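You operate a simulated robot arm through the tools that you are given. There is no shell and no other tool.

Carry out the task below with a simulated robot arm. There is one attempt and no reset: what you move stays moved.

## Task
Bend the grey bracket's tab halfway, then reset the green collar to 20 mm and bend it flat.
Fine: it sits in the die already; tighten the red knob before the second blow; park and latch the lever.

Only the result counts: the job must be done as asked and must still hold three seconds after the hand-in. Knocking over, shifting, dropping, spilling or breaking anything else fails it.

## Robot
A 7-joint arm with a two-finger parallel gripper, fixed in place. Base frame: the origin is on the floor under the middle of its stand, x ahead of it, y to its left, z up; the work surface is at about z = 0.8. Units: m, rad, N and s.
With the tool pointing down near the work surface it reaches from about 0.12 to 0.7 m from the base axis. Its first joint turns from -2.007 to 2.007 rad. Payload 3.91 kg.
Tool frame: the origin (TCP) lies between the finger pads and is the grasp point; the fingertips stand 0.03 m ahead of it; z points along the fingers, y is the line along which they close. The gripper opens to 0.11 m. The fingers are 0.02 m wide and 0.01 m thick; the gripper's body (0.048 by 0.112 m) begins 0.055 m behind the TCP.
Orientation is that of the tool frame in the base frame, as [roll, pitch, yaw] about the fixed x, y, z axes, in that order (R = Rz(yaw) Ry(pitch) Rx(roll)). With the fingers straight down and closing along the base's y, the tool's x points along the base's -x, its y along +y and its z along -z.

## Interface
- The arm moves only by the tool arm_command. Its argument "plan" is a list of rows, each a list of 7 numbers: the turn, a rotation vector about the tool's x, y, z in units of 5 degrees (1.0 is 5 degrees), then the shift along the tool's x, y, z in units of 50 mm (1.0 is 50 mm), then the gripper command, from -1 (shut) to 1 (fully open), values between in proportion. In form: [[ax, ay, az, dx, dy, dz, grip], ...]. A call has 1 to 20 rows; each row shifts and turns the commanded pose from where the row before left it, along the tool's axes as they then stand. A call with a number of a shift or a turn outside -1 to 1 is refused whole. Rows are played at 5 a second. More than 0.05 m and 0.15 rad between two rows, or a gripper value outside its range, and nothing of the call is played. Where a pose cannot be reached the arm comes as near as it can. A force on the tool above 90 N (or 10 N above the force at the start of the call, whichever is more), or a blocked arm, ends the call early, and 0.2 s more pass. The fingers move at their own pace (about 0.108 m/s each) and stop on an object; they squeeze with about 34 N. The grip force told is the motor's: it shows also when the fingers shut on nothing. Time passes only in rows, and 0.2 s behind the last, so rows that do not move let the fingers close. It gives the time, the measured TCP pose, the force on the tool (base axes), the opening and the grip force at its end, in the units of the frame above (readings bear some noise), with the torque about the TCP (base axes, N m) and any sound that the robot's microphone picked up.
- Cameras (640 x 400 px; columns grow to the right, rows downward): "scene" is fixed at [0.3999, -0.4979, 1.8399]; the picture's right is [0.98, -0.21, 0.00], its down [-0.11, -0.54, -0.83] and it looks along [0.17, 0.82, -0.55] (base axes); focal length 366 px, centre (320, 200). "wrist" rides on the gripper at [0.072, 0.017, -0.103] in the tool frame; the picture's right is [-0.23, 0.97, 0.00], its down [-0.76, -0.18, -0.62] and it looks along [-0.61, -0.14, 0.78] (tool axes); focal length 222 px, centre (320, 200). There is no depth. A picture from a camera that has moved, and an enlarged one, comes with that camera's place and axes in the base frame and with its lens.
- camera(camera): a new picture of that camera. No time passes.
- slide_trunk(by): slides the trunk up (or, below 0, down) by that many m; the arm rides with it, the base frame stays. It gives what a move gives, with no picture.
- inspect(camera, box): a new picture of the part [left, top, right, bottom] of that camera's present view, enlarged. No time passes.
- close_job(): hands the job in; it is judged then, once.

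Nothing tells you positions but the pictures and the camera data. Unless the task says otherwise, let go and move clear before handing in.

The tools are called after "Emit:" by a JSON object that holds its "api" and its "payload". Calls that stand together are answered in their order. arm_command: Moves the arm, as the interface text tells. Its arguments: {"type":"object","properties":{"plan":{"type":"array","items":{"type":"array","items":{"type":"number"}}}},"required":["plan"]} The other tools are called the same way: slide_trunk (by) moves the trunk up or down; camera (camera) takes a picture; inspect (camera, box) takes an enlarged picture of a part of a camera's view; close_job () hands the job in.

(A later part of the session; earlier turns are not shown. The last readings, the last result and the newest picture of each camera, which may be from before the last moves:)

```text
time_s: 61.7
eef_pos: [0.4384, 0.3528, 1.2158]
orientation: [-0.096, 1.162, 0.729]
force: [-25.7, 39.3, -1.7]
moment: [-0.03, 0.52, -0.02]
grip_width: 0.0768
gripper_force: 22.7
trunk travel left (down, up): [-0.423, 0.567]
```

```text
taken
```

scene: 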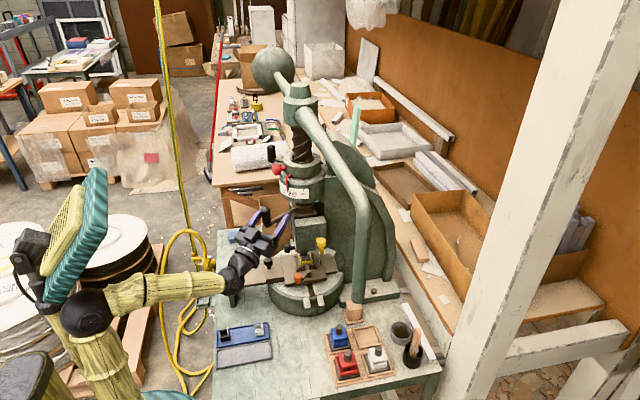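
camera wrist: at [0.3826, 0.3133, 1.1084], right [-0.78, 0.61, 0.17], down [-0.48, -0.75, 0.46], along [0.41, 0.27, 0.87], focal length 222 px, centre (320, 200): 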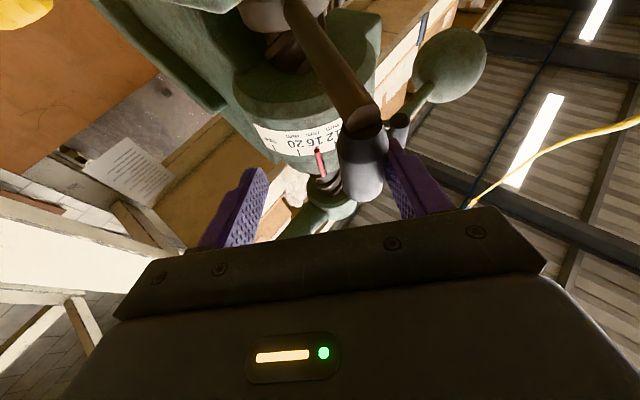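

The lever has swung further clockwise by itself and is pressing on my finger, so I'll hold still briefly and read the state.

Emit:
{"api": "arm_command", "payload": {"plan": [[0, 0, 0, 0, 0, 0, 0]]}}

Emit:
{"api": "camera", "payload": {"camera": "scene"}}

Emit:
{"api": "inspect", "payload": {"camera": "wrist", "box": [200, 0, 460, 240]}}

```text
time_s: 62.1
eef_pos: [0.4575, 0.3234, 1.2145]
orientation: [-0.016, 1.163, 0.755]
force: [1.8, 0.1, 0.7]
moment: [-0.02, -0.01, 0.04]
grip_width: 0.0549
gripper_force: 0.0
trunk travel left (down, up): [-0.423, 0.567]
```

```text
taken
```

scene: 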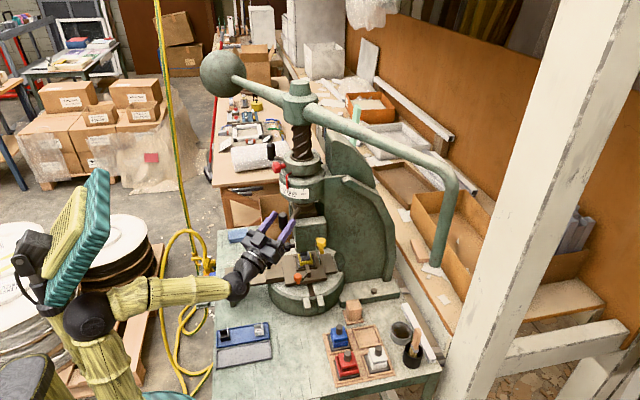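

```text
1.67 times, centred on (330, 120) of wrist
camera zoom: at [0.3987, 0.2897, 1.1084], right [-0.74, 0.64, 0.2], down [-0.51, -0.73, 0.45], along [0.44, 0.23, 0.87], focal length 370 px, centre (303, 333)
```

zoom: 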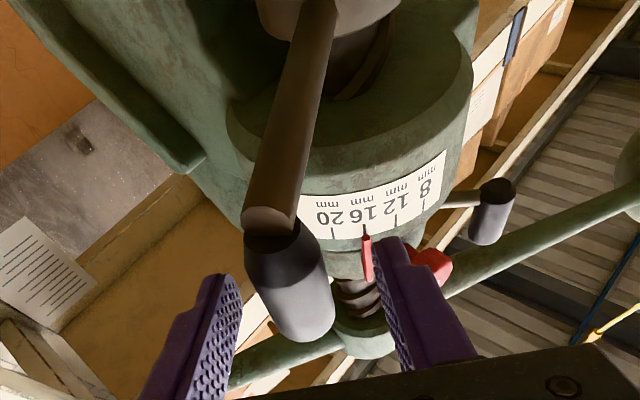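

The lever is a nearly free flywheel: it bounced off one finger and came back. It's between my fingers now, so I'll catch it by closing the gripper.

Emit:
{"api": "arm_command", "payload": {"plan": [[0, 0, 0, 0, 0, 0, -1], [0, 0, 0, 0, 0, 0, -1], [0, 0, 0, 0, 0, 0, -1]]}}

Emit:
{"api": "camera", "payload": {"camera": "scene"}}

Emit:
{"api": "inspect", "payload": {"camera": "wrist", "box": [200, 0, 460, 240]}}

```text
time_s: 62.9
eef_pos: [0.4417, 0.3399, 1.2166]
orientation: [-0.065, 1.158, 0.741]
force: [-32.6, 3.3, -11.3]
moment: [-0.11, 1.17, 0.71]
grip_width: 0.0256
gripper_force: 45.0
trunk travel left (down, up): [-0.423, 0.567]
```

```text
taken
```

scene: 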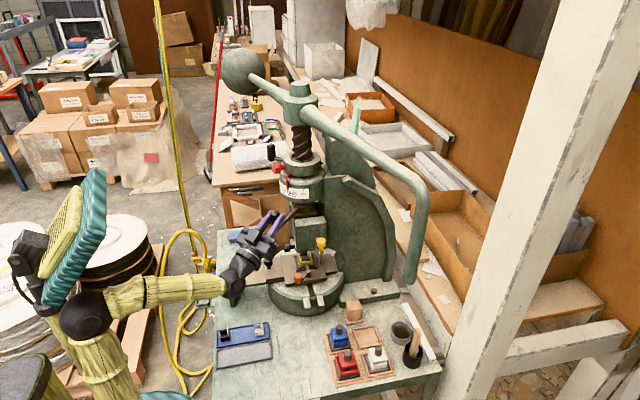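

```text
1.67 times, centred on (330, 120) of wrist
camera zoom: at [0.386, 0.3027, 1.1097], right [-0.77, 0.62, 0.18], down [-0.49, -0.74, 0.45], along [0.42, 0.26, 0.87], focal length 370 px, centre (303, 333)
```

zoom: 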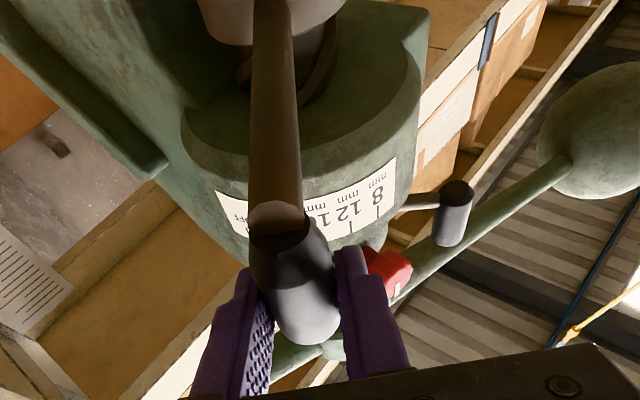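

I now hold the lever about 17° past park. I'll swing it clockwise in a controlled arc, partly turning the wrist with it, and watch force and clearance.

Emit:
{"api": "arm_command", "payload": {"plan": [[0.461, 0, -0.194, 0.0045, 0.2585, -0.0461, -1], [0.461, 0, -0.194, 0.0088, 0.26, -0.0357, -1], [0.461, 0, -0.194, 0.0132, 0.261, -0.0254, -1], [0.461, 0, -0.194, 0.0177, 0.2615, -0.0148, -1], [0.461, 0, -0.194, 0.022, 0.2615, -0.0044, -1], [0.461, 0, -0.194, 0.0265, 0.261, 0.0062, -1]]}}

Emit:
{"api": "camera", "payload": {"camera": "scene"}}

Emit:
{"api": "inspect", "payload": {"camera": "wrist", "box": [200, 0, 460, 240]}}

```text
time_s: 64.3
eef_pos: [0.4789, 0.2638, 1.2845]
orientation: [-0.046, 1.168, 0.495]
force: [0.0, -0.6, 0.3]
moment: [0.01, -0.01, 0.01]
grip_width: 0.0
gripper_force: 38.0
out of reach, approached as far as the arm can: row 1, 2, 3, 4, 5, 6
trunk travel left (down, up): [-0.423, 0.567]
```

```text
taken
```

scene: 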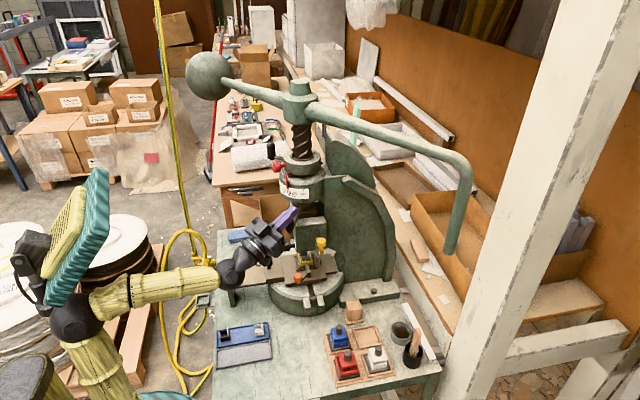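

```text
1.67 times, centred on (330, 120) of wrist
camera zoom: at [0.4135, 0.2417, 1.1783], right [-0.58, 0.79, 0.19], down [-0.66, -0.59, 0.46], along [0.48, 0.14, 0.87], focal length 370 px, centre (303, 333)
```

zoom: 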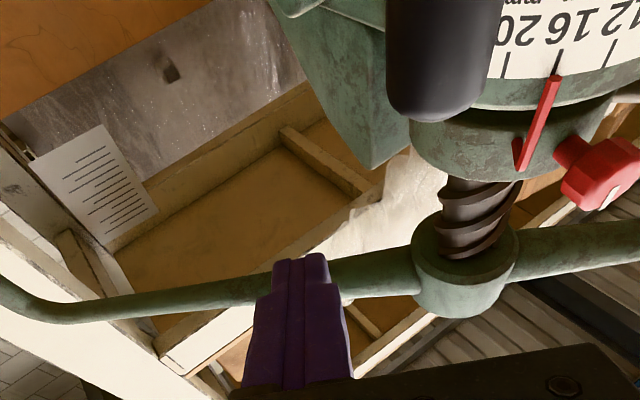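

The arm ran into a joint limit, my fingers slid off, and the lever returned harmlessly to park. I need a better posture with a lower trunk and the tool pitched up more. First I'll measure where the robot's own head stands relative to the lever's sweep.

Emit:
{"api": "inspect", "payload": {"camera": "scene", "box": [0, 150, 160, 320]}}

Emit:
{"api": "inspect", "payload": {"camera": "scene", "box": [240, 130, 360, 230]}}

```text
2.35 times, centred on (80, 235) of scene
camera zoom: at [0.3999, -0.4979, 1.8399], right [0.98, -0.21, 0.0], down [-0.11, -0.54, -0.83], along [0.17, 0.82, -0.55], focal length 862 px, centre (885, 118)
```

zoom: 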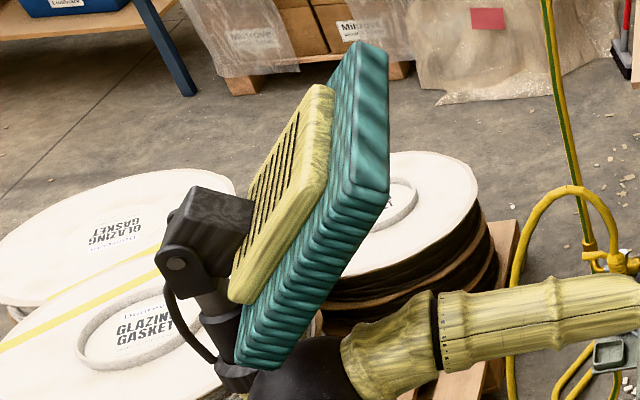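

```text
4.00 times, centred on (300, 180) of scene
camera zoom: at [0.3999, -0.4979, 1.8399], right [0.98, -0.21, 0.0], down [-0.11, -0.54, -0.83], along [0.17, 0.82, -0.55], focal length 1466 px, centre (400, 280)
```

zoom: 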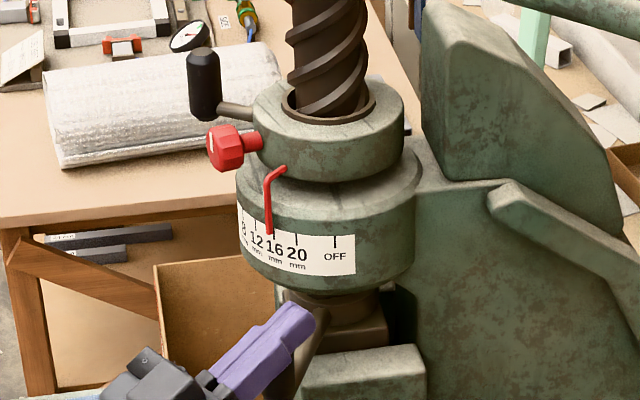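

The head stands at about 0.49 m from the press axis, right at the fly handle's radius, so the trunk must be lower than −0.7 m for the bar to pass over it and my elbow. I'll back off, then lower the trunk in stages while lifting the hand.

Emit:
{"api": "arm_command", "payload": {"plan": [[0, 0, 0, 0, 0, -0.5, -0.2], [0, 0, 0, 0, 0, -0.5, -0.2], [0, 0, 0, 0, -0.3, -0.5, 0], [0, 0, 0, 0, -0.5, 0, 0], [0, 0, 0, 0, -0.5, 0, 0]]}}

Emit:
{"api": "camera", "payload": {"camera": "scene"}}

```text
time_s: 65.5
eef_pos: [0.4662, 0.1581, 1.2658]
orientation: [-0.033, 1.156, 0.494]
force: [0.1, 0.4, -0.9]
moment: [0.0, -0.01, 0.01]
grip_width: 0.0551
gripper_force: 0.1
out of reach, approached as far as the arm can: row 1, 2
trunk travel left (down, up): [-0.423, 0.567]
```

```text
taken
```

scene: 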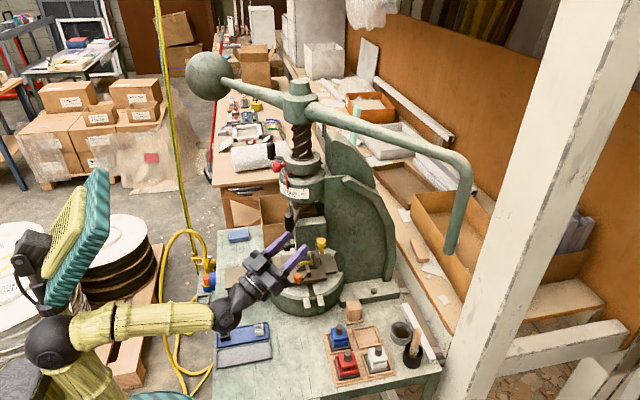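

The hand is clear. I'll lower the trunk by 0.2 m with the arm riding along.

Emit:
{"api": "slide_trunk", "payload": {"by": -0.12}}

Emit:
{"api": "arm_command", "payload": {"plan": [[0, 0, 0, -0.4, 0, 0.18, 0], [0, 0, 0, -0.4, 0, 0.18, 0], [0, 0, 0, -0.4, 0, 0.18, 0], [0, 0, 0, -0.4, 0, 0.18, 0]]}}

Emit:
{"api": "camera", "payload": {"camera": "scene"}}

```text
time_s: 67.0
eef_pos: [0.4791, 0.1541, 1.1374]
orientation: [0.021, 1.176, 0.539]
force: [0.4, -0.2, -0.5]
moment: [0.0, -0.02, 0.01]
grip_width: 0.0548
gripper_force: 0.0
trunk travel left (down, up): [-0.303, 0.687]
```

```text
time_s: 68.0
eef_pos: [0.4768, 0.1556, 1.2253]
orientation: [0.011, 1.17, 0.533]
force: [0.0, -0.3, 0.3]
moment: [-0.01, 0.01, 0.01]
grip_width: 0.0549
gripper_force: 0.0
trunk travel left (down, up): [-0.303, 0.687]
```

```text
taken
```

scene: 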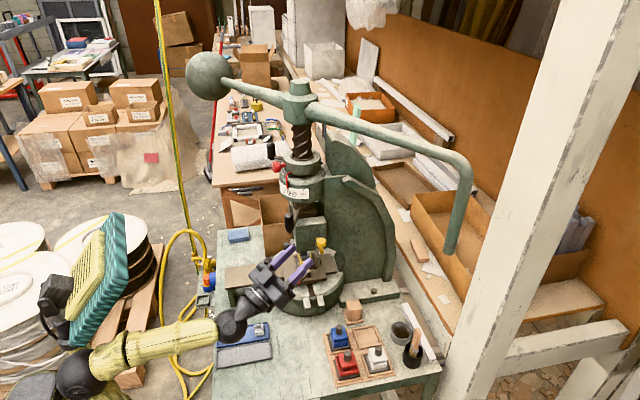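

That worked smoothly. I'll do one more stage.

Emit:
{"api": "slide_trunk", "payload": {"by": -0.12}}

Emit:
{"api": "arm_command", "payload": {"plan": [[0, 0, 0, -0.4, 0, 0.18, 0], [0, 0, 0, -0.4, 0, 0.18, 0], [0, 0, 0, -0.4, 0, 0.18, 0], [0, 0, 0, -0.4, 0, 0.18, 0]]}}

Emit:
{"api": "camera", "payload": {"camera": "scene"}}

```text
time_s: 69.5
eef_pos: [0.4763, 0.1557, 1.1046]
orientation: [0.012, 1.171, 0.533]
force: [-0.7, -0.6, 0.2]
moment: [0.0, 0.0, -0.02]
grip_width: 0.0548
gripper_force: 0.1
trunk travel left (down, up): [-0.183, 0.807]
```

```text
time_s: 70.5
eef_pos: [0.4661, 0.1593, 1.2018]
orientation: [-0.031, 1.157, 0.497]
force: [-0.2, 0.7, -0.1]
moment: [0.03, 0.0, -0.05]
grip_width: 0.055
gripper_force: 0.0
trunk travel left (down, up): [-0.183, 0.807]
```

```text
taken
```

scene: 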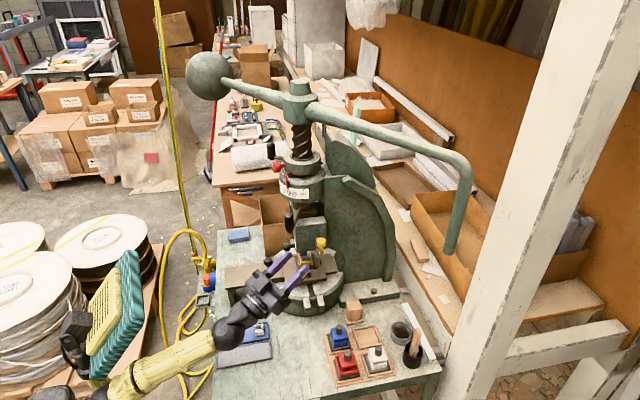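

The trunk is at −0.74 m with the elbow and head well below the bar's path. Next I'll turn the tool toward the lever and pitch it up more.

Emit:
{"api": "arm_command", "payload": {"plan": [[-0.916, 0, 0.402, 0, 0, 0, 0], [-0.916, 0, 0.402, 0, 0, 0, 0], [-0.916, 0, 0.402, 0, 0, 0, 0], [-0.916, 0, 0.402, 0, 0, 0, 0], [-0.916, 0, 0.402, 0, 0, 0, 0], [-0.916, 0, 0.402, 0, 0, 0, 0], [0, -1, 0, 0, 0, 0, 0], [0, -1, 0, 0, 0, 0, 0], [0, -1, 0, 0, 0, 0, 0], [0, -1, 0, 0, 0, 0, 0]]}}

Emit:
{"api": "camera", "payload": {"camera": "scene"}}

Emit:
{"api": "camera", "payload": {"camera": "wrist"}}

```text
time_s: 72.7
eef_pos: [0.4685, 0.1603, 1.1999]
orientation: [-0.015, 0.813, 1.034]
force: [-0.5, 0.1, 0.2]
moment: [0.01, -0.01, 0.01]
grip_width: 0.0549
gripper_force: 0.0
trunk travel left (down, up): [-0.183, 0.807]
```

```text
taken
```

scene: 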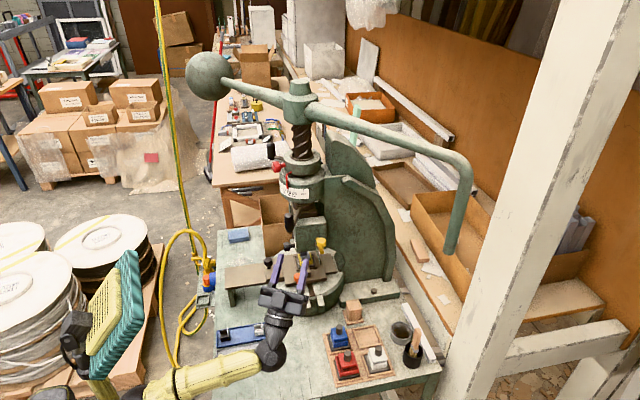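

```text
taken
camera wrist: at [0.4404, 0.146, 1.0768], right [-0.92, 0.35, 0.16], down [-0.34, -0.93, 0.13], along [0.19, 0.06, 0.98], focal length 222 px, centre (320, 200)
```

wrist: 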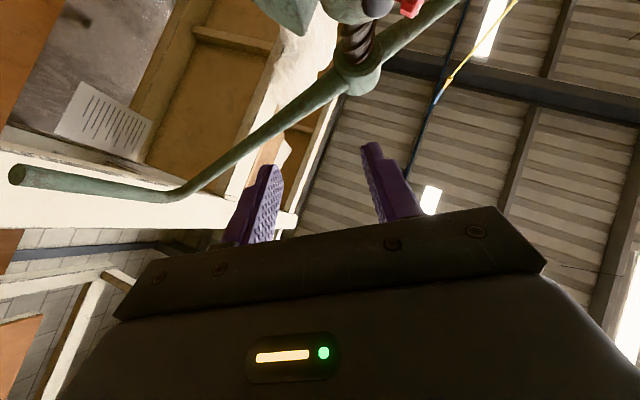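

The pose is good: pitch up 43°, azimuth 59°. I'll move to the pre-grasp point below and in front of lever A's grip.

Emit:
{"api": "arm_command", "payload": {"plan": [[0, 0, 0, 0.444, 0.349, 0.055, 0.2], [0, 0, 0, 0.444, 0.349, 0.055, 0.2], [0, 0, 0, 0.444, 0.349, 0.055, 0.2], [0, 0, 0, 0.444, 0.349, 0.055, 0.2], [0, 0, 0, 0, 0, 0, 0.2]]}}

Emit:
{"api": "camera", "payload": {"camera": "wrist"}}

Emit:
{"api": "camera", "payload": {"camera": "scene"}}

```text
time_s: 73.9
eef_pos: [0.4402, 0.2545, 1.143]
orientation: [-0.014, 0.813, 1.036]
force: [-0.6, 0.2, 0.2]
moment: [-0.02, -0.02, -0.01]
grip_width: 0.0657
gripper_force: 0.1
trunk travel left (down, up): [-0.183, 0.807]
```

```text
taken
camera wrist: at [0.414, 0.2407, 1.0189], right [-0.92, 0.35, 0.16], down [-0.34, -0.93, 0.13], along [0.19, 0.07, 0.98], focal length 222 px, centre (320, 200)
```

wrist: 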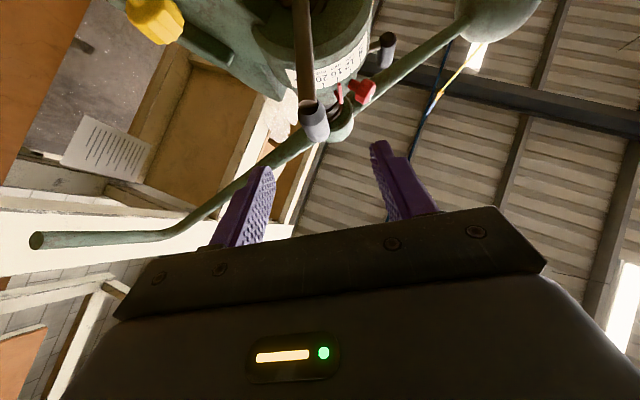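

```text
taken
```

scene: 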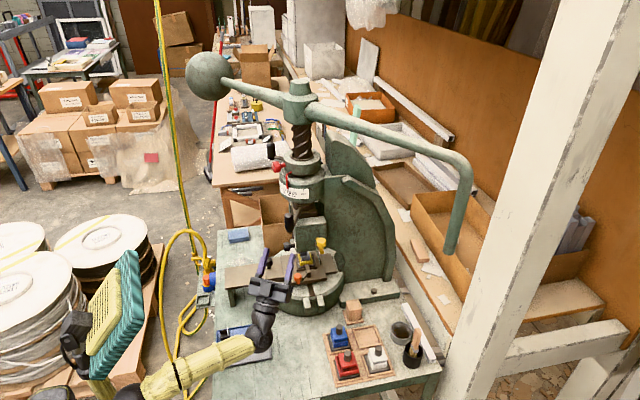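

Emit:
{"api": "arm_command", "payload": {"plan": [[0, 0, 0, 0, -0.016, 0.4, 0.2], [0, 0, 0, 0, -0.016, 0.4, 0.2], [0, 0, 0, 0, -0.016, 0.4, 0.2], [0, 0, 0, 0, -0.016, 0.4, 0.2], [0, 0, 0, 0, -0.016, 0.4, 0.2], [0, 0, 0, 0, 0, 0, 0.2]]}}

Emit:
{"api": "inspect", "payload": {"camera": "wrist", "box": [200, 0, 460, 240]}}

Emit:
{"api": "inspect", "payload": {"camera": "scene", "box": [200, 160, 380, 320]}}

```text
time_s: 75.3
eef_pos: [0.4838, 0.3164, 1.2079]
orientation: [-0.015, 0.814, 1.038]
force: [-0.8, -0.2, 0.5]
moment: [-0.01, -0.03, -0.02]
grip_width: 0.0661
gripper_force: 0.0
trunk travel left (down, up): [-0.183, 0.807]
```

```text
1.67 times, centred on (330, 120) of wrist
camera zoom: at [0.4564, 0.3019, 1.0861], right [-0.92, 0.35, 0.16], down [-0.34, -0.93, 0.13], along [0.19, 0.07, 0.98], focal length 370 px, centre (303, 333)
```

zoom: 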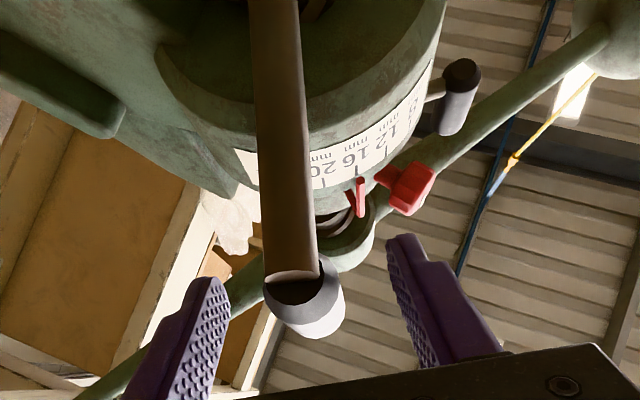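

```text
2.50 times, centred on (290, 240) of scene
camera zoom: at [0.3999, -0.4979, 1.8399], right [0.98, -0.21, 0.0], down [-0.11, -0.54, -0.83], along [0.17, 0.82, -0.55], focal length 916 px, centre (395, 100)
```

zoom: 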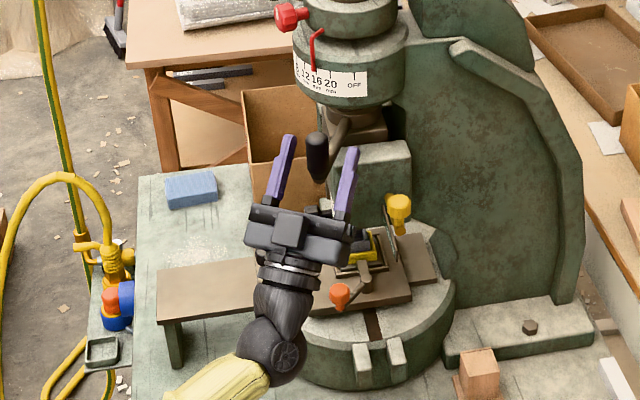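

The grip is centred at the pads. I'll close firmly and swing the lever clockwise about 30°, watching the forces.

Emit:
{"api": "arm_command", "payload": {"plan": [[0, 0, 0, 0, 0, 0, -1], [0, 0, 0, 0, 0, 0, -1], [0, 0, 0, 0, 0, 0, -1], [0.436, 0, -0.412, -0.0037, 0.26, -0.036, -1], [0.436, 0, -0.412, 0.0025, 0.261, -0.0294, -1], [0.436, 0, -0.412, 0.0088, 0.2615, -0.0227, -1], [0.436, 0, -0.412, 0.0151, 0.2617, -0.0161, -1], [0.436, 0, -0.412, 0.0213, 0.2616, -0.0095, -1], [0.436, 0, -0.412, 0.0276, 0.2612, -0.0028, -1]]}}

Emit:
{"api": "camera", "payload": {"camera": "scene"}}

Emit:
{"api": "inspect", "payload": {"camera": "wrist", "box": [200, 0, 460, 240]}}

```text
time_s: 77.3
eef_pos: [0.4451, 0.3398, 1.2054]
orientation: [-0.04, 0.816, 0.853]
force: [-6.8, -27.0, -11.2]
moment: [1.47, 0.41, -0.44]
grip_width: 0.0257
gripper_force: 44.8
out of reach, approached as far as the arm can: row 7, 8, 9
trunk travel left (down, up): [-0.183, 0.807]
```

```text
taken
```

scene: 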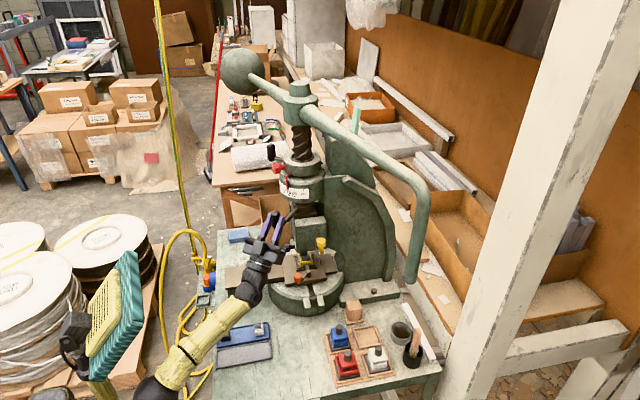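

```text
1.67 times, centred on (330, 120) of wrist
camera zoom: at [0.417, 0.3286, 1.0819], right [-0.85, 0.5, 0.14], down [-0.49, -0.86, 0.13], along [0.19, 0.05, 0.98], focal length 370 px, centre (303, 333)
```

zoom: 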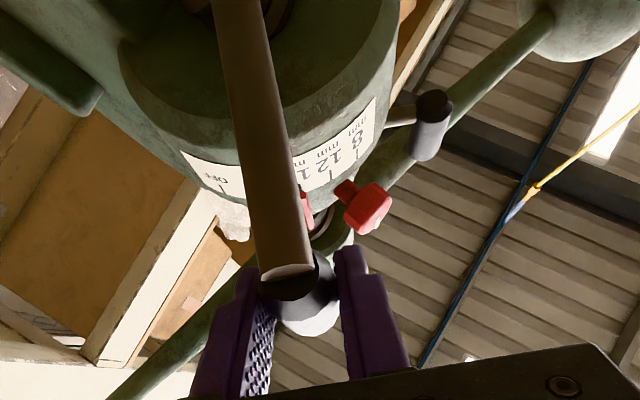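

The wrist went straight in line with the forearm again, which is a singular pose. I'll release, back off, and re-grasp with the hand nearly level, so the wrist keeps a definite bend at this trunk height.

Emit:
{"api": "arm_command", "payload": {"plan": [[0, 0, 0, 0, 0, 0, 0.2], [0, 0, 0, 0, 0, 0, 0.2], [0, 0, 0, 0, 0, -0.4, 0.2], [0, 0, 0, 0, 0, -0.5, 0.2], [0, 0, 0, 0, 0, -0.5, 0.2], [0, 0, 0, 0, 0, -0.5, 0.2]]}}

Emit:
{"api": "camera", "payload": {"camera": "scene"}}

```text
time_s: 78.7
eef_pos: [0.4022, 0.2929, 1.1396]
orientation: [-0.041, 0.827, 0.859]
force: [-0.1, -0.4, -0.4]
moment: [0.03, -0.03, -0.01]
grip_width: 0.0662
gripper_force: 0.1
trunk travel left (down, up): [-0.183, 0.807]
```

```text
taken
```

scene: 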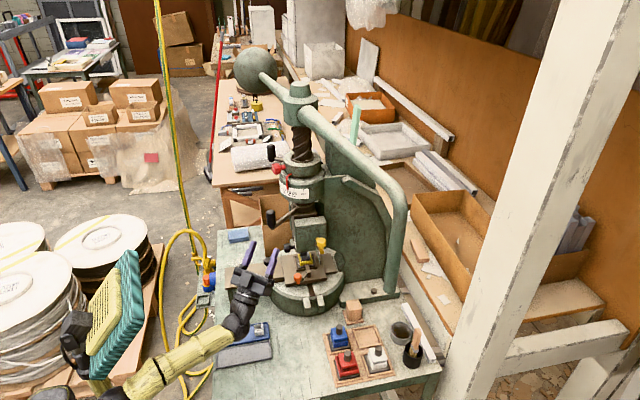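

The lever kept drifting clockwise after release. I'll wait one beat to see whether it is moving or resting.

Emit:
{"api": "arm_command", "payload": {"plan": [[0, 0, 0, 0, 0, -0.2, 0.2], [0, 0, 0, 0, 0, 0, 0.2]]}}

Emit:
{"api": "camera", "payload": {"camera": "scene"}}

Emit:
{"api": "camera", "payload": {"camera": "wrist"}}

```text
time_s: 79.3
eef_pos: [0.3975, 0.2877, 1.1317]
orientation: [-0.04, 0.828, 0.856]
force: [0.3, -0.4, 0.4]
moment: [-0.03, 0.01, 0.05]
grip_width: 0.0658
gripper_force: 0.0
trunk travel left (down, up): [-0.183, 0.807]
```

```text
taken
```

scene: 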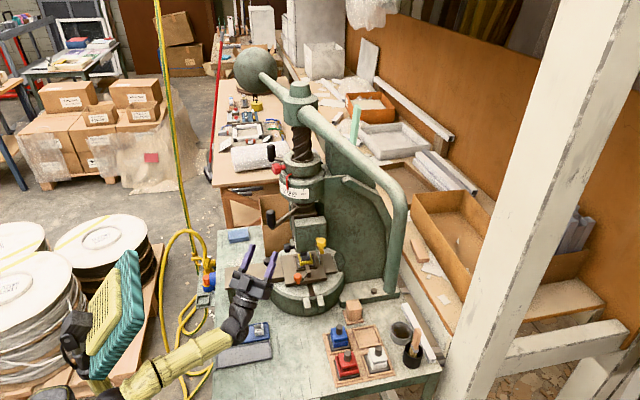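

```text
taken
camera wrist: at [0.3692, 0.2748, 1.01], right [-0.86, 0.5, 0.14], down [-0.48, -0.87, 0.14], along [0.19, 0.06, 0.98], focal length 222 px, centre (320, 200)
```

wrist: 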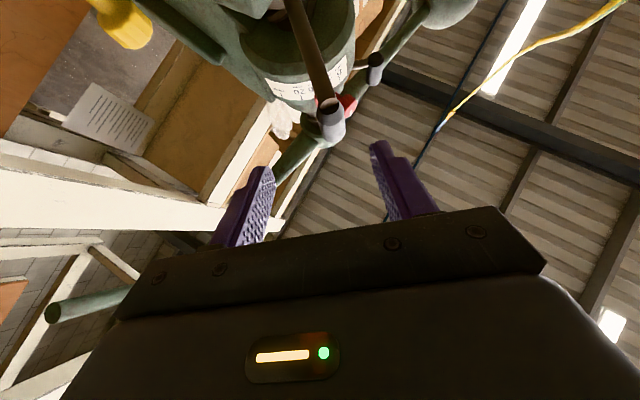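

The lever rests at about 22° rotation, so there is some friction. I'll pitch the hand down to nearly level, below the grip.

Emit:
{"api": "arm_command", "payload": {"plan": [[0, 0.94, 0, 0, 0, 0, 0.2], [0, 0.94, 0, 0, 0, 0, 0.2], [0, 0.94, 0, 0, 0, 0, 0.2], [0, 0.94, 0, 0, 0, 0, 0.2], [0, 0.94, 0, 0, 0, 0, 0.2], [0, 0.94, 0, 0, 0, 0, 0.2], [0, 0.94, 0, 0, 0, 0, 0.2], [0, 0.94, 0, 0, 0, 0, 0.2]]}}

Emit:
{"api": "camera", "payload": {"camera": "scene"}}

Emit:
{"api": "camera", "payload": {"camera": "wrist"}}

```text
time_s: 81.1
eef_pos: [0.4035, 0.2892, 1.1276]
orientation: [-0.233, 1.492, 0.66]
force: [-0.5, 0.1, 0.2]
moment: [0.02, 0.01, -0.02]
grip_width: 0.066
gripper_force: 0.0
trunk travel left (down, up): [-0.183, 0.807]
```

```text
taken
```

scene: 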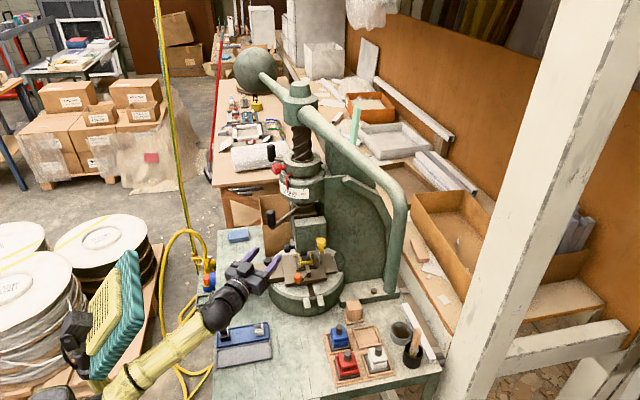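

```text
taken
camera wrist: at [0.3295, 0.2225, 1.0475], right [-0.77, 0.6, 0.21], down [-0.3, -0.63, 0.71], along [0.56, 0.49, 0.67], focal length 222 px, centre (320, 200)
```

wrist: 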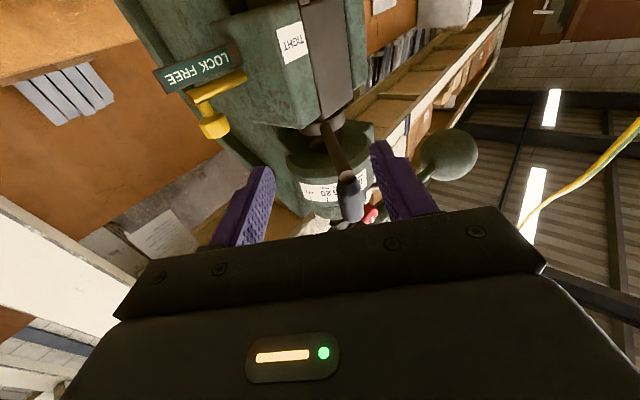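

Level now. I'll raise to grip height, then check alignment.

Emit:
{"api": "arm_command", "payload": {"plan": [[0, 0, 0, -0.39, 0.1, 0.03, 0.2], [0, 0, 0, -0.39, 0.1, 0.03, 0.2], [0, 0, 0, -0.39, 0.1, 0.03, 0.2], [0, 0, 0, -0.39, 0.05, 0.03, 0.2], [0, 0, 0, 0, 0, 0, 0.2]]}}

Emit:
{"api": "camera", "payload": {"camera": "wrist"}}

Emit:
{"api": "camera", "payload": {"camera": "scene"}}

```text
time_s: 82.3
eef_pos: [0.3804, 0.2956, 1.2106]
orientation: [-0.309, 1.477, 0.579]
force: [-0.2, -0.4, -0.4]
moment: [0.01, 0.0, 0.01]
grip_width: 0.066
gripper_force: 0.1
trunk travel left (down, up): [-0.183, 0.807]
```

```text
taken
camera wrist: at [0.308, 0.2303, 1.1307], right [-0.77, 0.6, 0.2], down [-0.31, -0.63, 0.71], along [0.55, 0.49, 0.68], focal length 222 px, centre (320, 200)
```

wrist: 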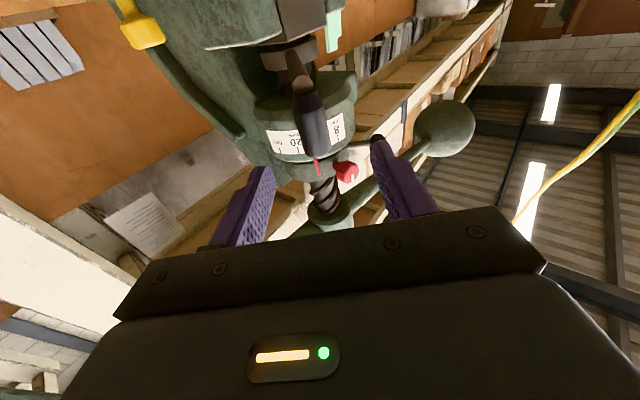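

```text
taken
```

scene: 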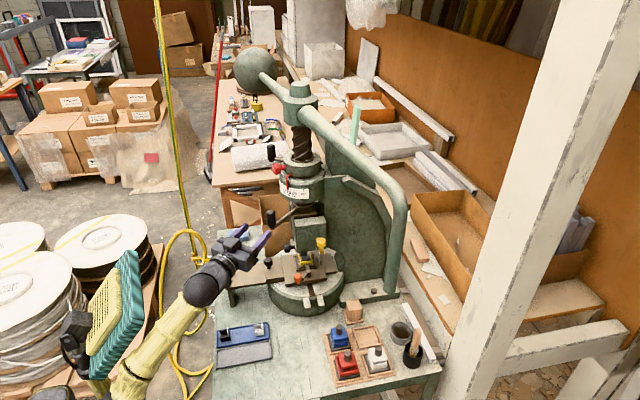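

A's grip is about 80 mm straight ahead. I'll move in gently and close on it.

Emit:
{"api": "arm_command", "payload": {"plan": [[0, 0, 0, 0.05, -0.02, 0.37, 0.2], [0, 0, 0, 0.05, -0.02, 0.37, 0.2], [0, 0, 0, 0.05, -0.02, 0.37, 0.2], [0, 0, 0, 0.05, -0.02, 0.37, 0.2], [0, 0, 0, 0, 0, 0, 0.2], [0, 0, 0, 0, 0, 0, -1], [0, 0, 0, 0, 0, 0, -1], [0, 0, 0, 0, 0, 0, -1]]}}

Emit:
{"api": "camera", "payload": {"camera": "wrist"}}

Emit:
{"api": "camera", "payload": {"camera": "scene"}}

```text
time_s: 84.1
eef_pos: [0.4317, 0.3513, 1.2094]
orientation: [-0.278, 1.479, 0.607]
force: [5.8, 1.1, 4.6]
moment: [0.91, 0.62, -0.3]
grip_width: 0.0256
gripper_force: 45.5
trunk travel left (down, up): [-0.183, 0.807]
```

```text
taken
camera wrist: at [0.359, 0.2857, 1.1282], right [-0.77, 0.6, 0.2], down [-0.31, -0.63, 0.71], along [0.56, 0.48, 0.68], focal length 222 px, centre (320, 200)
```

wrist: 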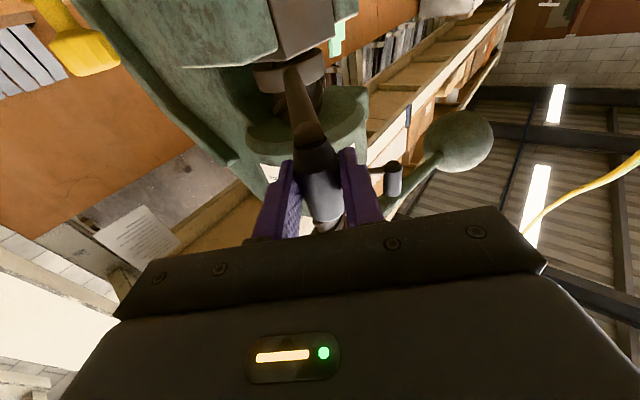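

```text
taken
```

scene: 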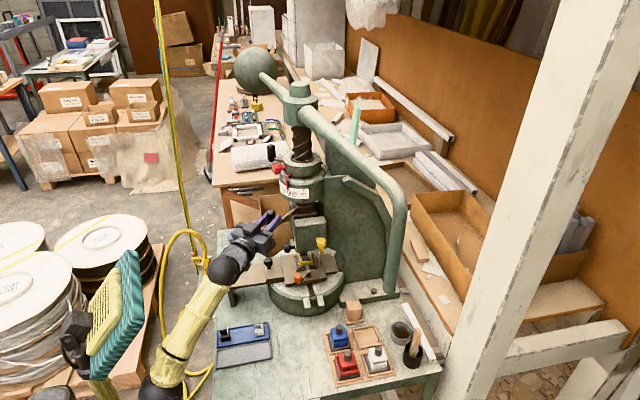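

I hold the grip with a well-bent wrist. I'll swing clockwise another 30°.

Emit:
{"api": "arm_command", "payload": {"plan": [[0.598, 0.012, -0.054, 0.026, 0.26, 0.0424, -1], [0.598, 0.012, -0.054, 0.0266, 0.2584, 0.0514, -1], [0.598, 0.012, -0.054, 0.0275, 0.2564, 0.0604, -1], [0.598, 0.012, -0.054, 0.0283, 0.2542, 0.0693, -1], [0.598, 0.012, -0.054, 0.0291, 0.2516, 0.0781, -1], [0.598, 0.012, -0.054, 0.0298, 0.2487, 0.0868, -1]]}}

Emit:
{"api": "camera", "payload": {"camera": "scene"}}

Emit:
{"api": "camera", "payload": {"camera": "wrist"}}

```text
time_s: 85.5
eef_pos: [0.3921, 0.4266, 1.1978]
orientation: [-0.288, 1.473, 0.298]
force: [10.1, 15.2, 28.7]
moment: [1.09, 0.05, -0.12]
grip_width: 0.0256
gripper_force: 45.6
trunk travel left (down, up): [-0.183, 0.807]
```

```text
taken
```

scene: 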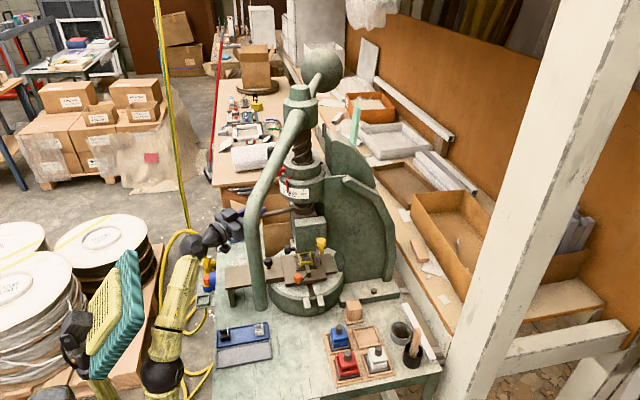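

```text
taken
camera wrist: at [0.3027, 0.3851, 1.1172], right [-0.56, 0.81, 0.2], down [-0.49, -0.51, 0.7], along [0.67, 0.3, 0.68], focal length 222 px, centre (320, 200)
```

wrist: 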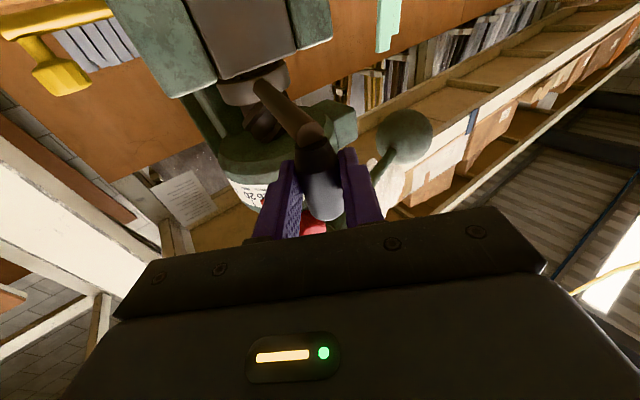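

The lever is now at about 56° with modest force. I'll continue and watch for contact with the tab.

Emit:
{"api": "arm_command", "payload": {"plan": [[0.598, 0.012, -0.054, 0.0306, 0.2455, 0.0954, -1], [0.598, 0.012, -0.054, 0.0314, 0.242, 0.1038, -1], [0.598, 0.012, -0.054, 0.0321, 0.2382, 0.1122, -1], [0.598, 0.012, -0.054, 0.0329, 0.2341, 0.1204, -1]]}}

Emit:
{"api": "camera", "payload": {"camera": "scene"}}

Emit:
{"api": "inspect", "payload": {"camera": "scene", "box": [270, 220, 350, 290]}}

```text
time_s: 86.5
eef_pos: [0.3941, 0.4449, 1.1953]
orientation: [-0.111, 1.459, 0.238]
force: [28.3, -49.1, 34.2]
moment: [0.18, -0.08, -0.22]
grip_width: 0.0255
gripper_force: 45.3
out of reach, approached as far as the arm can: row 4
trunk travel left (down, up): [-0.183, 0.807]
```

```text
taken
```

scene: 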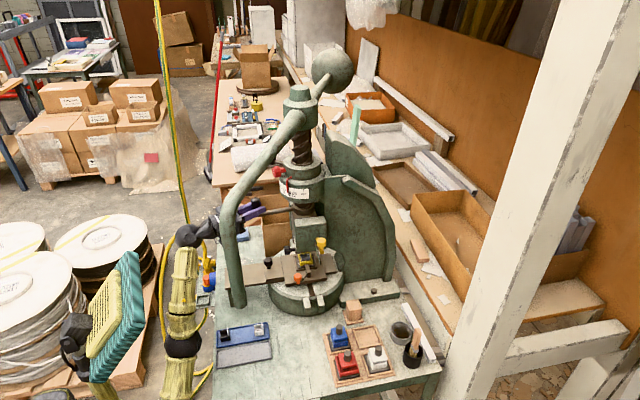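

```text
5.71 times, centred on (310, 255) of scene
camera zoom: at [0.3999, -0.4979, 1.8399], right [0.98, -0.21, 0.0], down [-0.11, -0.54, -0.83], along [0.17, 0.82, -0.55], focal length 2094 px, centre (377, -114)
```

zoom: 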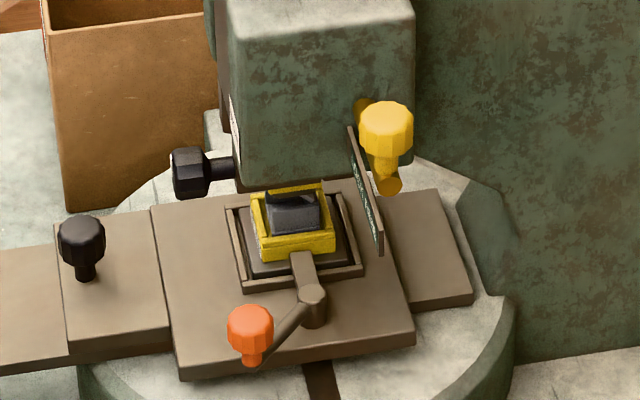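

At about 62° the lever meets firm resistance (49 N against the push), either the tab or the stop. I'll push slightly more to see if it yields.

Emit:
{"api": "arm_command", "payload": {"plan": [[0, 0, 0, 0.02, 0.15, 0.1, -1], [0, 0, 0, 0.02, 0.15, 0.1, -1], [0, 0, 0, 0, 0, 0, -1]]}}

Emit:
{"api": "inspect", "payload": {"camera": "scene", "box": [270, 220, 350, 290]}}

Emit:
{"api": "camera", "payload": {"camera": "wrist"}}

```text
time_s: 87.3
eef_pos: [0.3977, 0.4458, 1.1917]
orientation: [-0.016, 1.45, 0.32]
force: [-1.4, -85.6, 12.2]
moment: [-0.19, -0.18, -0.61]
grip_width: 0.0255
gripper_force: 44.7
out of reach, approached as far as the arm can: row 1, 2
trunk travel left (down, up): [-0.183, 0.807]
```

```text
5.71 times, centred on (310, 255) of scene
camera zoom: at [0.3999, -0.4979, 1.8399], right [0.98, -0.21, 0.0], down [-0.11, -0.54, -0.83], along [0.17, 0.82, -0.55], focal length 2094 px, centre (377, -114)
```

zoom: 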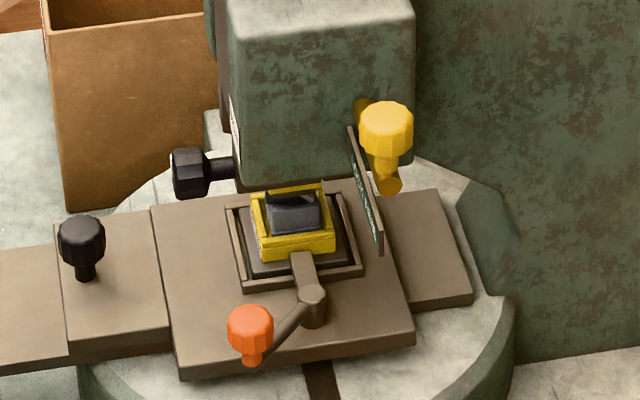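

```text
taken
camera wrist: at [0.303, 0.4306, 1.1074], right [-0.35, 0.91, 0.22], down [-0.61, -0.4, 0.68], along [0.71, 0.1, 0.7], focal length 222 px, centre (320, 200)
```

wrist: 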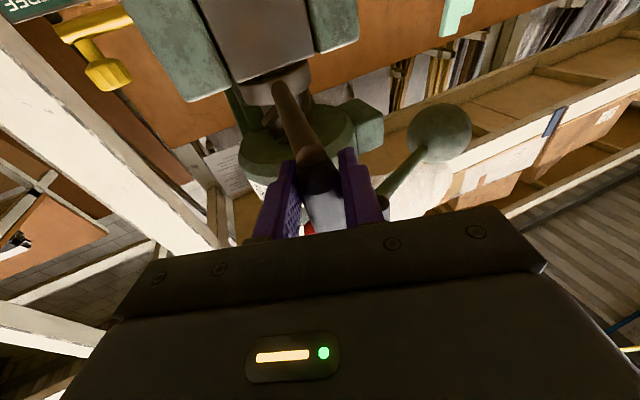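

It doesn't yield under 85 N, so this is the 16 mm stop: about 63° of lever, roughly 16 mm of ram travel. I'll relieve the push and swing the lever back up to inspect the tab.

Emit:
{"api": "arm_command", "payload": {"plan": [[0, 0, 0, 0, -0.27, -0.09, -1], [0, 0, 0, 0, -0.27, -0.09, -1], [0, 0, 0, 0, -0.2, -0.05, -1]]}}

```text
time_s: 88.1
eef_pos: [0.3993, 0.447, 1.191]
orientation: [-0.201, 1.471, 0.167]
force: [-24.1, -32.3, -2.2]
moment: [0.73, 0.12, -0.22]
grip_width: 0.0255
gripper_force: 44.5
out of reach, approached as far as the arm can: row 1, 2, 3
trunk travel left (down, up): [-0.183, 0.807]
```

Emit:
{"api": "arm_command", "payload": {"plan": [[-0.598, -0.012, 0.054, -0.032, -0.2544, -0.0684, -1], [-0.598, -0.012, 0.054, -0.031, -0.2566, -0.0595, -1], [-0.598, -0.012, 0.054, -0.0305, -0.2586, -0.0505, -1], [-0.598, -0.012, 0.054, -0.0297, -0.2602, -0.0415, -1], [-0.598, -0.012, 0.054, -0.029, -0.2615, -0.0324, -1], [-0.598, -0.012, 0.054, -0.028, -0.2624, -0.0233, -1]]}}

Emit:
{"api": "camera", "payload": {"camera": "scene"}}

Emit:
{"api": "inspect", "payload": {"camera": "scene", "box": [270, 220, 350, 290]}}

```text
time_s: 89.5
eef_pos: [0.4379, 0.3953, 1.2278]
orientation: [-0.304, 1.478, 0.38]
force: [-5.7, -5.4, -20.5]
moment: [0.83, 0.0, -0.34]
grip_width: 0.0257
gripper_force: 44.7
out of reach, approached as far as the arm can: row 1, 2, 3, 4, 5
trunk travel left (down, up): [-0.183, 0.807]
```

```text
taken
```

scene: 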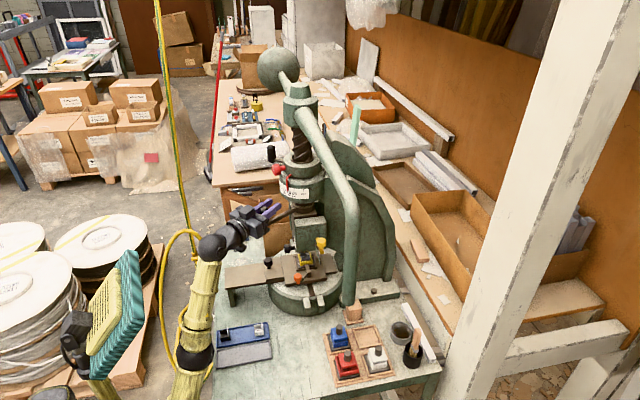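

```text
5.71 times, centred on (310, 255) of scene
camera zoom: at [0.3999, -0.4979, 1.8399], right [0.98, -0.21, 0.0], down [-0.11, -0.54, -0.83], along [0.17, 0.82, -0.55], focal length 2094 px, centre (377, -114)
```

zoom: 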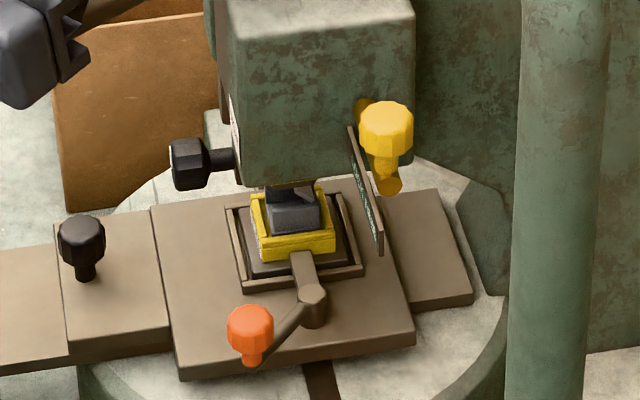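

The lever has followed back to about 37°. I'll check the wrist view, since the hand slid inward on the grip a bit.

Emit:
{"api": "camera", "payload": {"camera": "wrist"}}

```text
taken
camera wrist: at [0.3519, 0.3447, 1.1467], right [-0.63, 0.75, 0.2], down [-0.43, -0.56, 0.71], along [0.64, 0.36, 0.68], focal length 222 px, centre (320, 200)
```

wrist: 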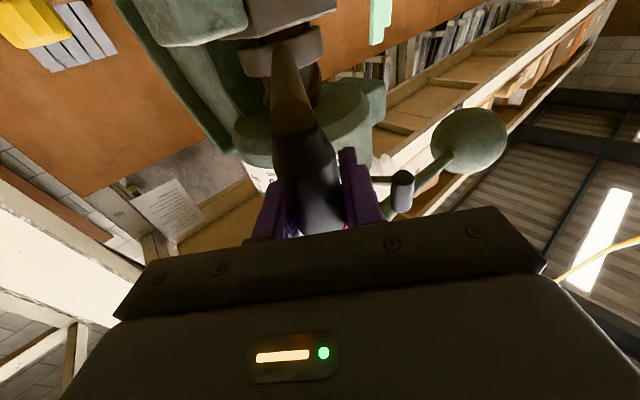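

The hand is at its maximum reach at this trunk height. I'll release, back out, drop the hand a little and raise the trunk by 0.1 m for better reach. Only about 80° of lever is needed, so the bar stays clear of the head.

Emit:
{"api": "arm_command", "payload": {"plan": [[0, 0, 0, 0, 0, 0, 0.2], [0, 0, 0, 0, 0, 0, 0.2], [0, 0, 0, 0, 0, -0.5, 0.2], [0, 0, 0, 0, 0, -0.5, 0.2], [0, 0, 0, 0, 0, -0.5, 0.2], [0, 0, 0, 0.2, 0, -0.5, 0.2], [0, 0, 0, 0.5, 0, 0, 0.2], [0, 0, 0, 0.5, 0, 0, 0.2], [0, 0, 0, 0.5, 0, 0, 0.2]]}}

Emit:
{"api": "camera", "payload": {"camera": "scene"}}

Emit:
{"api": "camera", "payload": {"camera": "wrist"}}

```text
time_s: 91.5
eef_pos: [0.4053, 0.3601, 1.2555]
orientation: [-0.119, 1.476, 0.545]
force: [-0.3, 3.0, -0.4]
moment: [0.05, -0.03, -0.15]
grip_width: 0.066
gripper_force: 0.1
out of reach, approached as far as the arm can: row 3, 4, 5, 6, 7, 8, 9
trunk travel left (down, up): [-0.183, 0.807]
```

```text
taken
```

scene: 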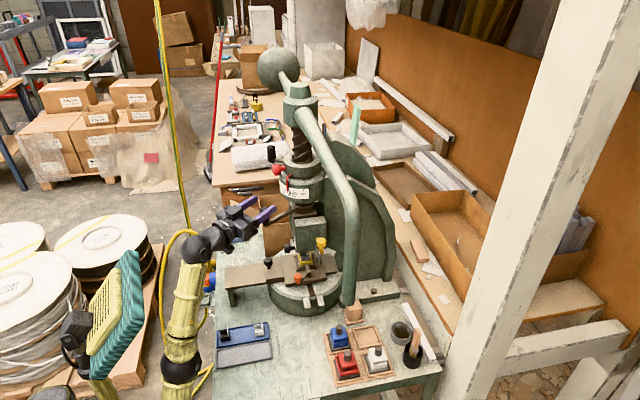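

```text
taken
camera wrist: at [0.3199, 0.3135, 1.1735], right [-0.62, 0.75, 0.21], down [-0.44, -0.56, 0.7], along [0.65, 0.34, 0.68], focal length 222 px, centre (320, 200)
```

wrist: 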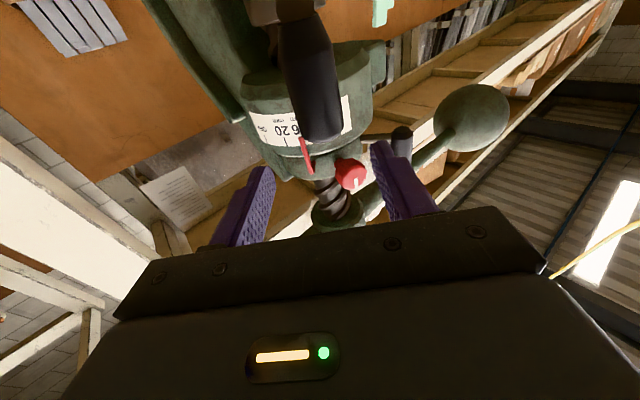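

The arm is stretched straight from shoulder to wrist, so backing off directly stalls. I'll move sideways, which bends the elbow and frees it.

Emit:
{"api": "arm_command", "payload": {"plan": [[0, 0, 0, 0, -0.44, 0.06, 0.2], [0, 0, 0, 0, -0.44, 0.06, 0.2], [0, 0, 0, 0, -0.44, 0.06, 0.2], [0, 0, 0, 0, -0.44, 0.06, 0.2], [0, 0, 0, 0, -0.44, 0.06, 0.2]]}}

Emit:
{"api": "camera", "payload": {"camera": "scene"}}

```text
time_s: 92.7
eef_pos: [0.4717, 0.2892, 1.2342]
orientation: [-0.332, 1.48, 0.344]
force: [-2.8, 4.4, -2.4]
moment: [-0.06, 0.02, 0.17]
grip_width: 0.0685
gripper_force: 2.1
trunk travel left (down, up): [-0.183, 0.807]
```

```text
taken
```

scene: 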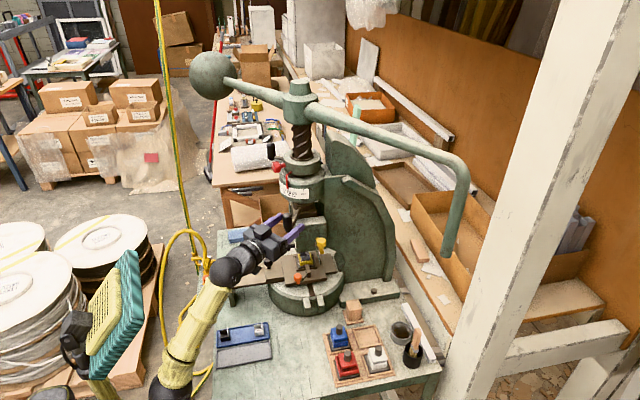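

The lever has swung back to park. I'll inspect the bracket and the collar now.

Emit:
{"api": "inspect", "payload": {"camera": "scene", "box": [285, 235, 335, 275]}}

Emit:
{"api": "inspect", "payload": {"camera": "scene", "box": [255, 130, 345, 210]}}

Emit:
{"api": "camera", "payload": {"camera": "wrist"}}

```text
10.00 times, centred on (310, 255) of scene
camera zoom: at [0.3999, -0.4979, 1.8399], right [0.98, -0.21, 0.0], down [-0.11, -0.54, -0.83], along [0.17, 0.82, -0.55], focal length 3665 px, centre (420, -350)
```

zoom: 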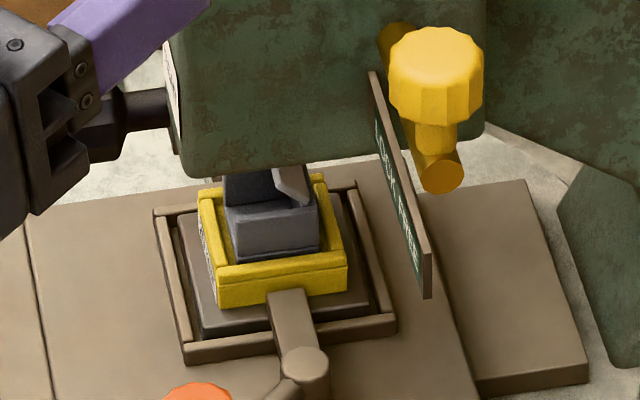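

```text
5.00 times, centred on (300, 170) of scene
camera zoom: at [0.3999, -0.4979, 1.8399], right [0.98, -0.21, 0.0], down [-0.11, -0.54, -0.83], along [0.17, 0.82, -0.55], focal length 1832 px, centre (420, 350)
```

zoom: 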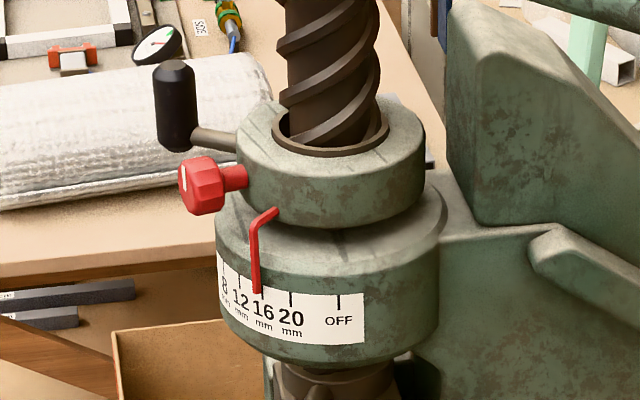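

```text
taken
camera wrist: at [0.3862, 0.2403, 1.1526], right [-0.63, 0.75, 0.2], down [-0.44, -0.55, 0.71], along [0.64, 0.36, 0.68], focal length 222 px, centre (320, 200)
```

wrist: 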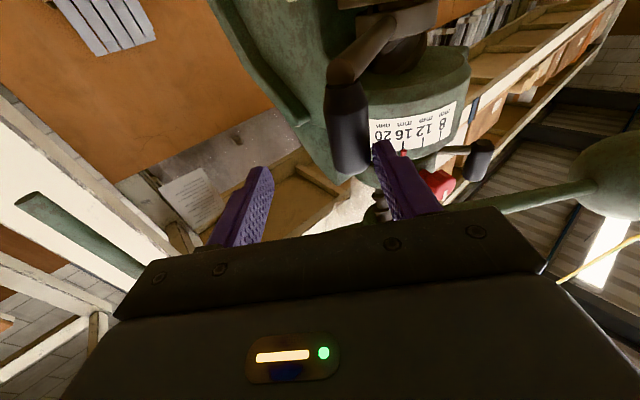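

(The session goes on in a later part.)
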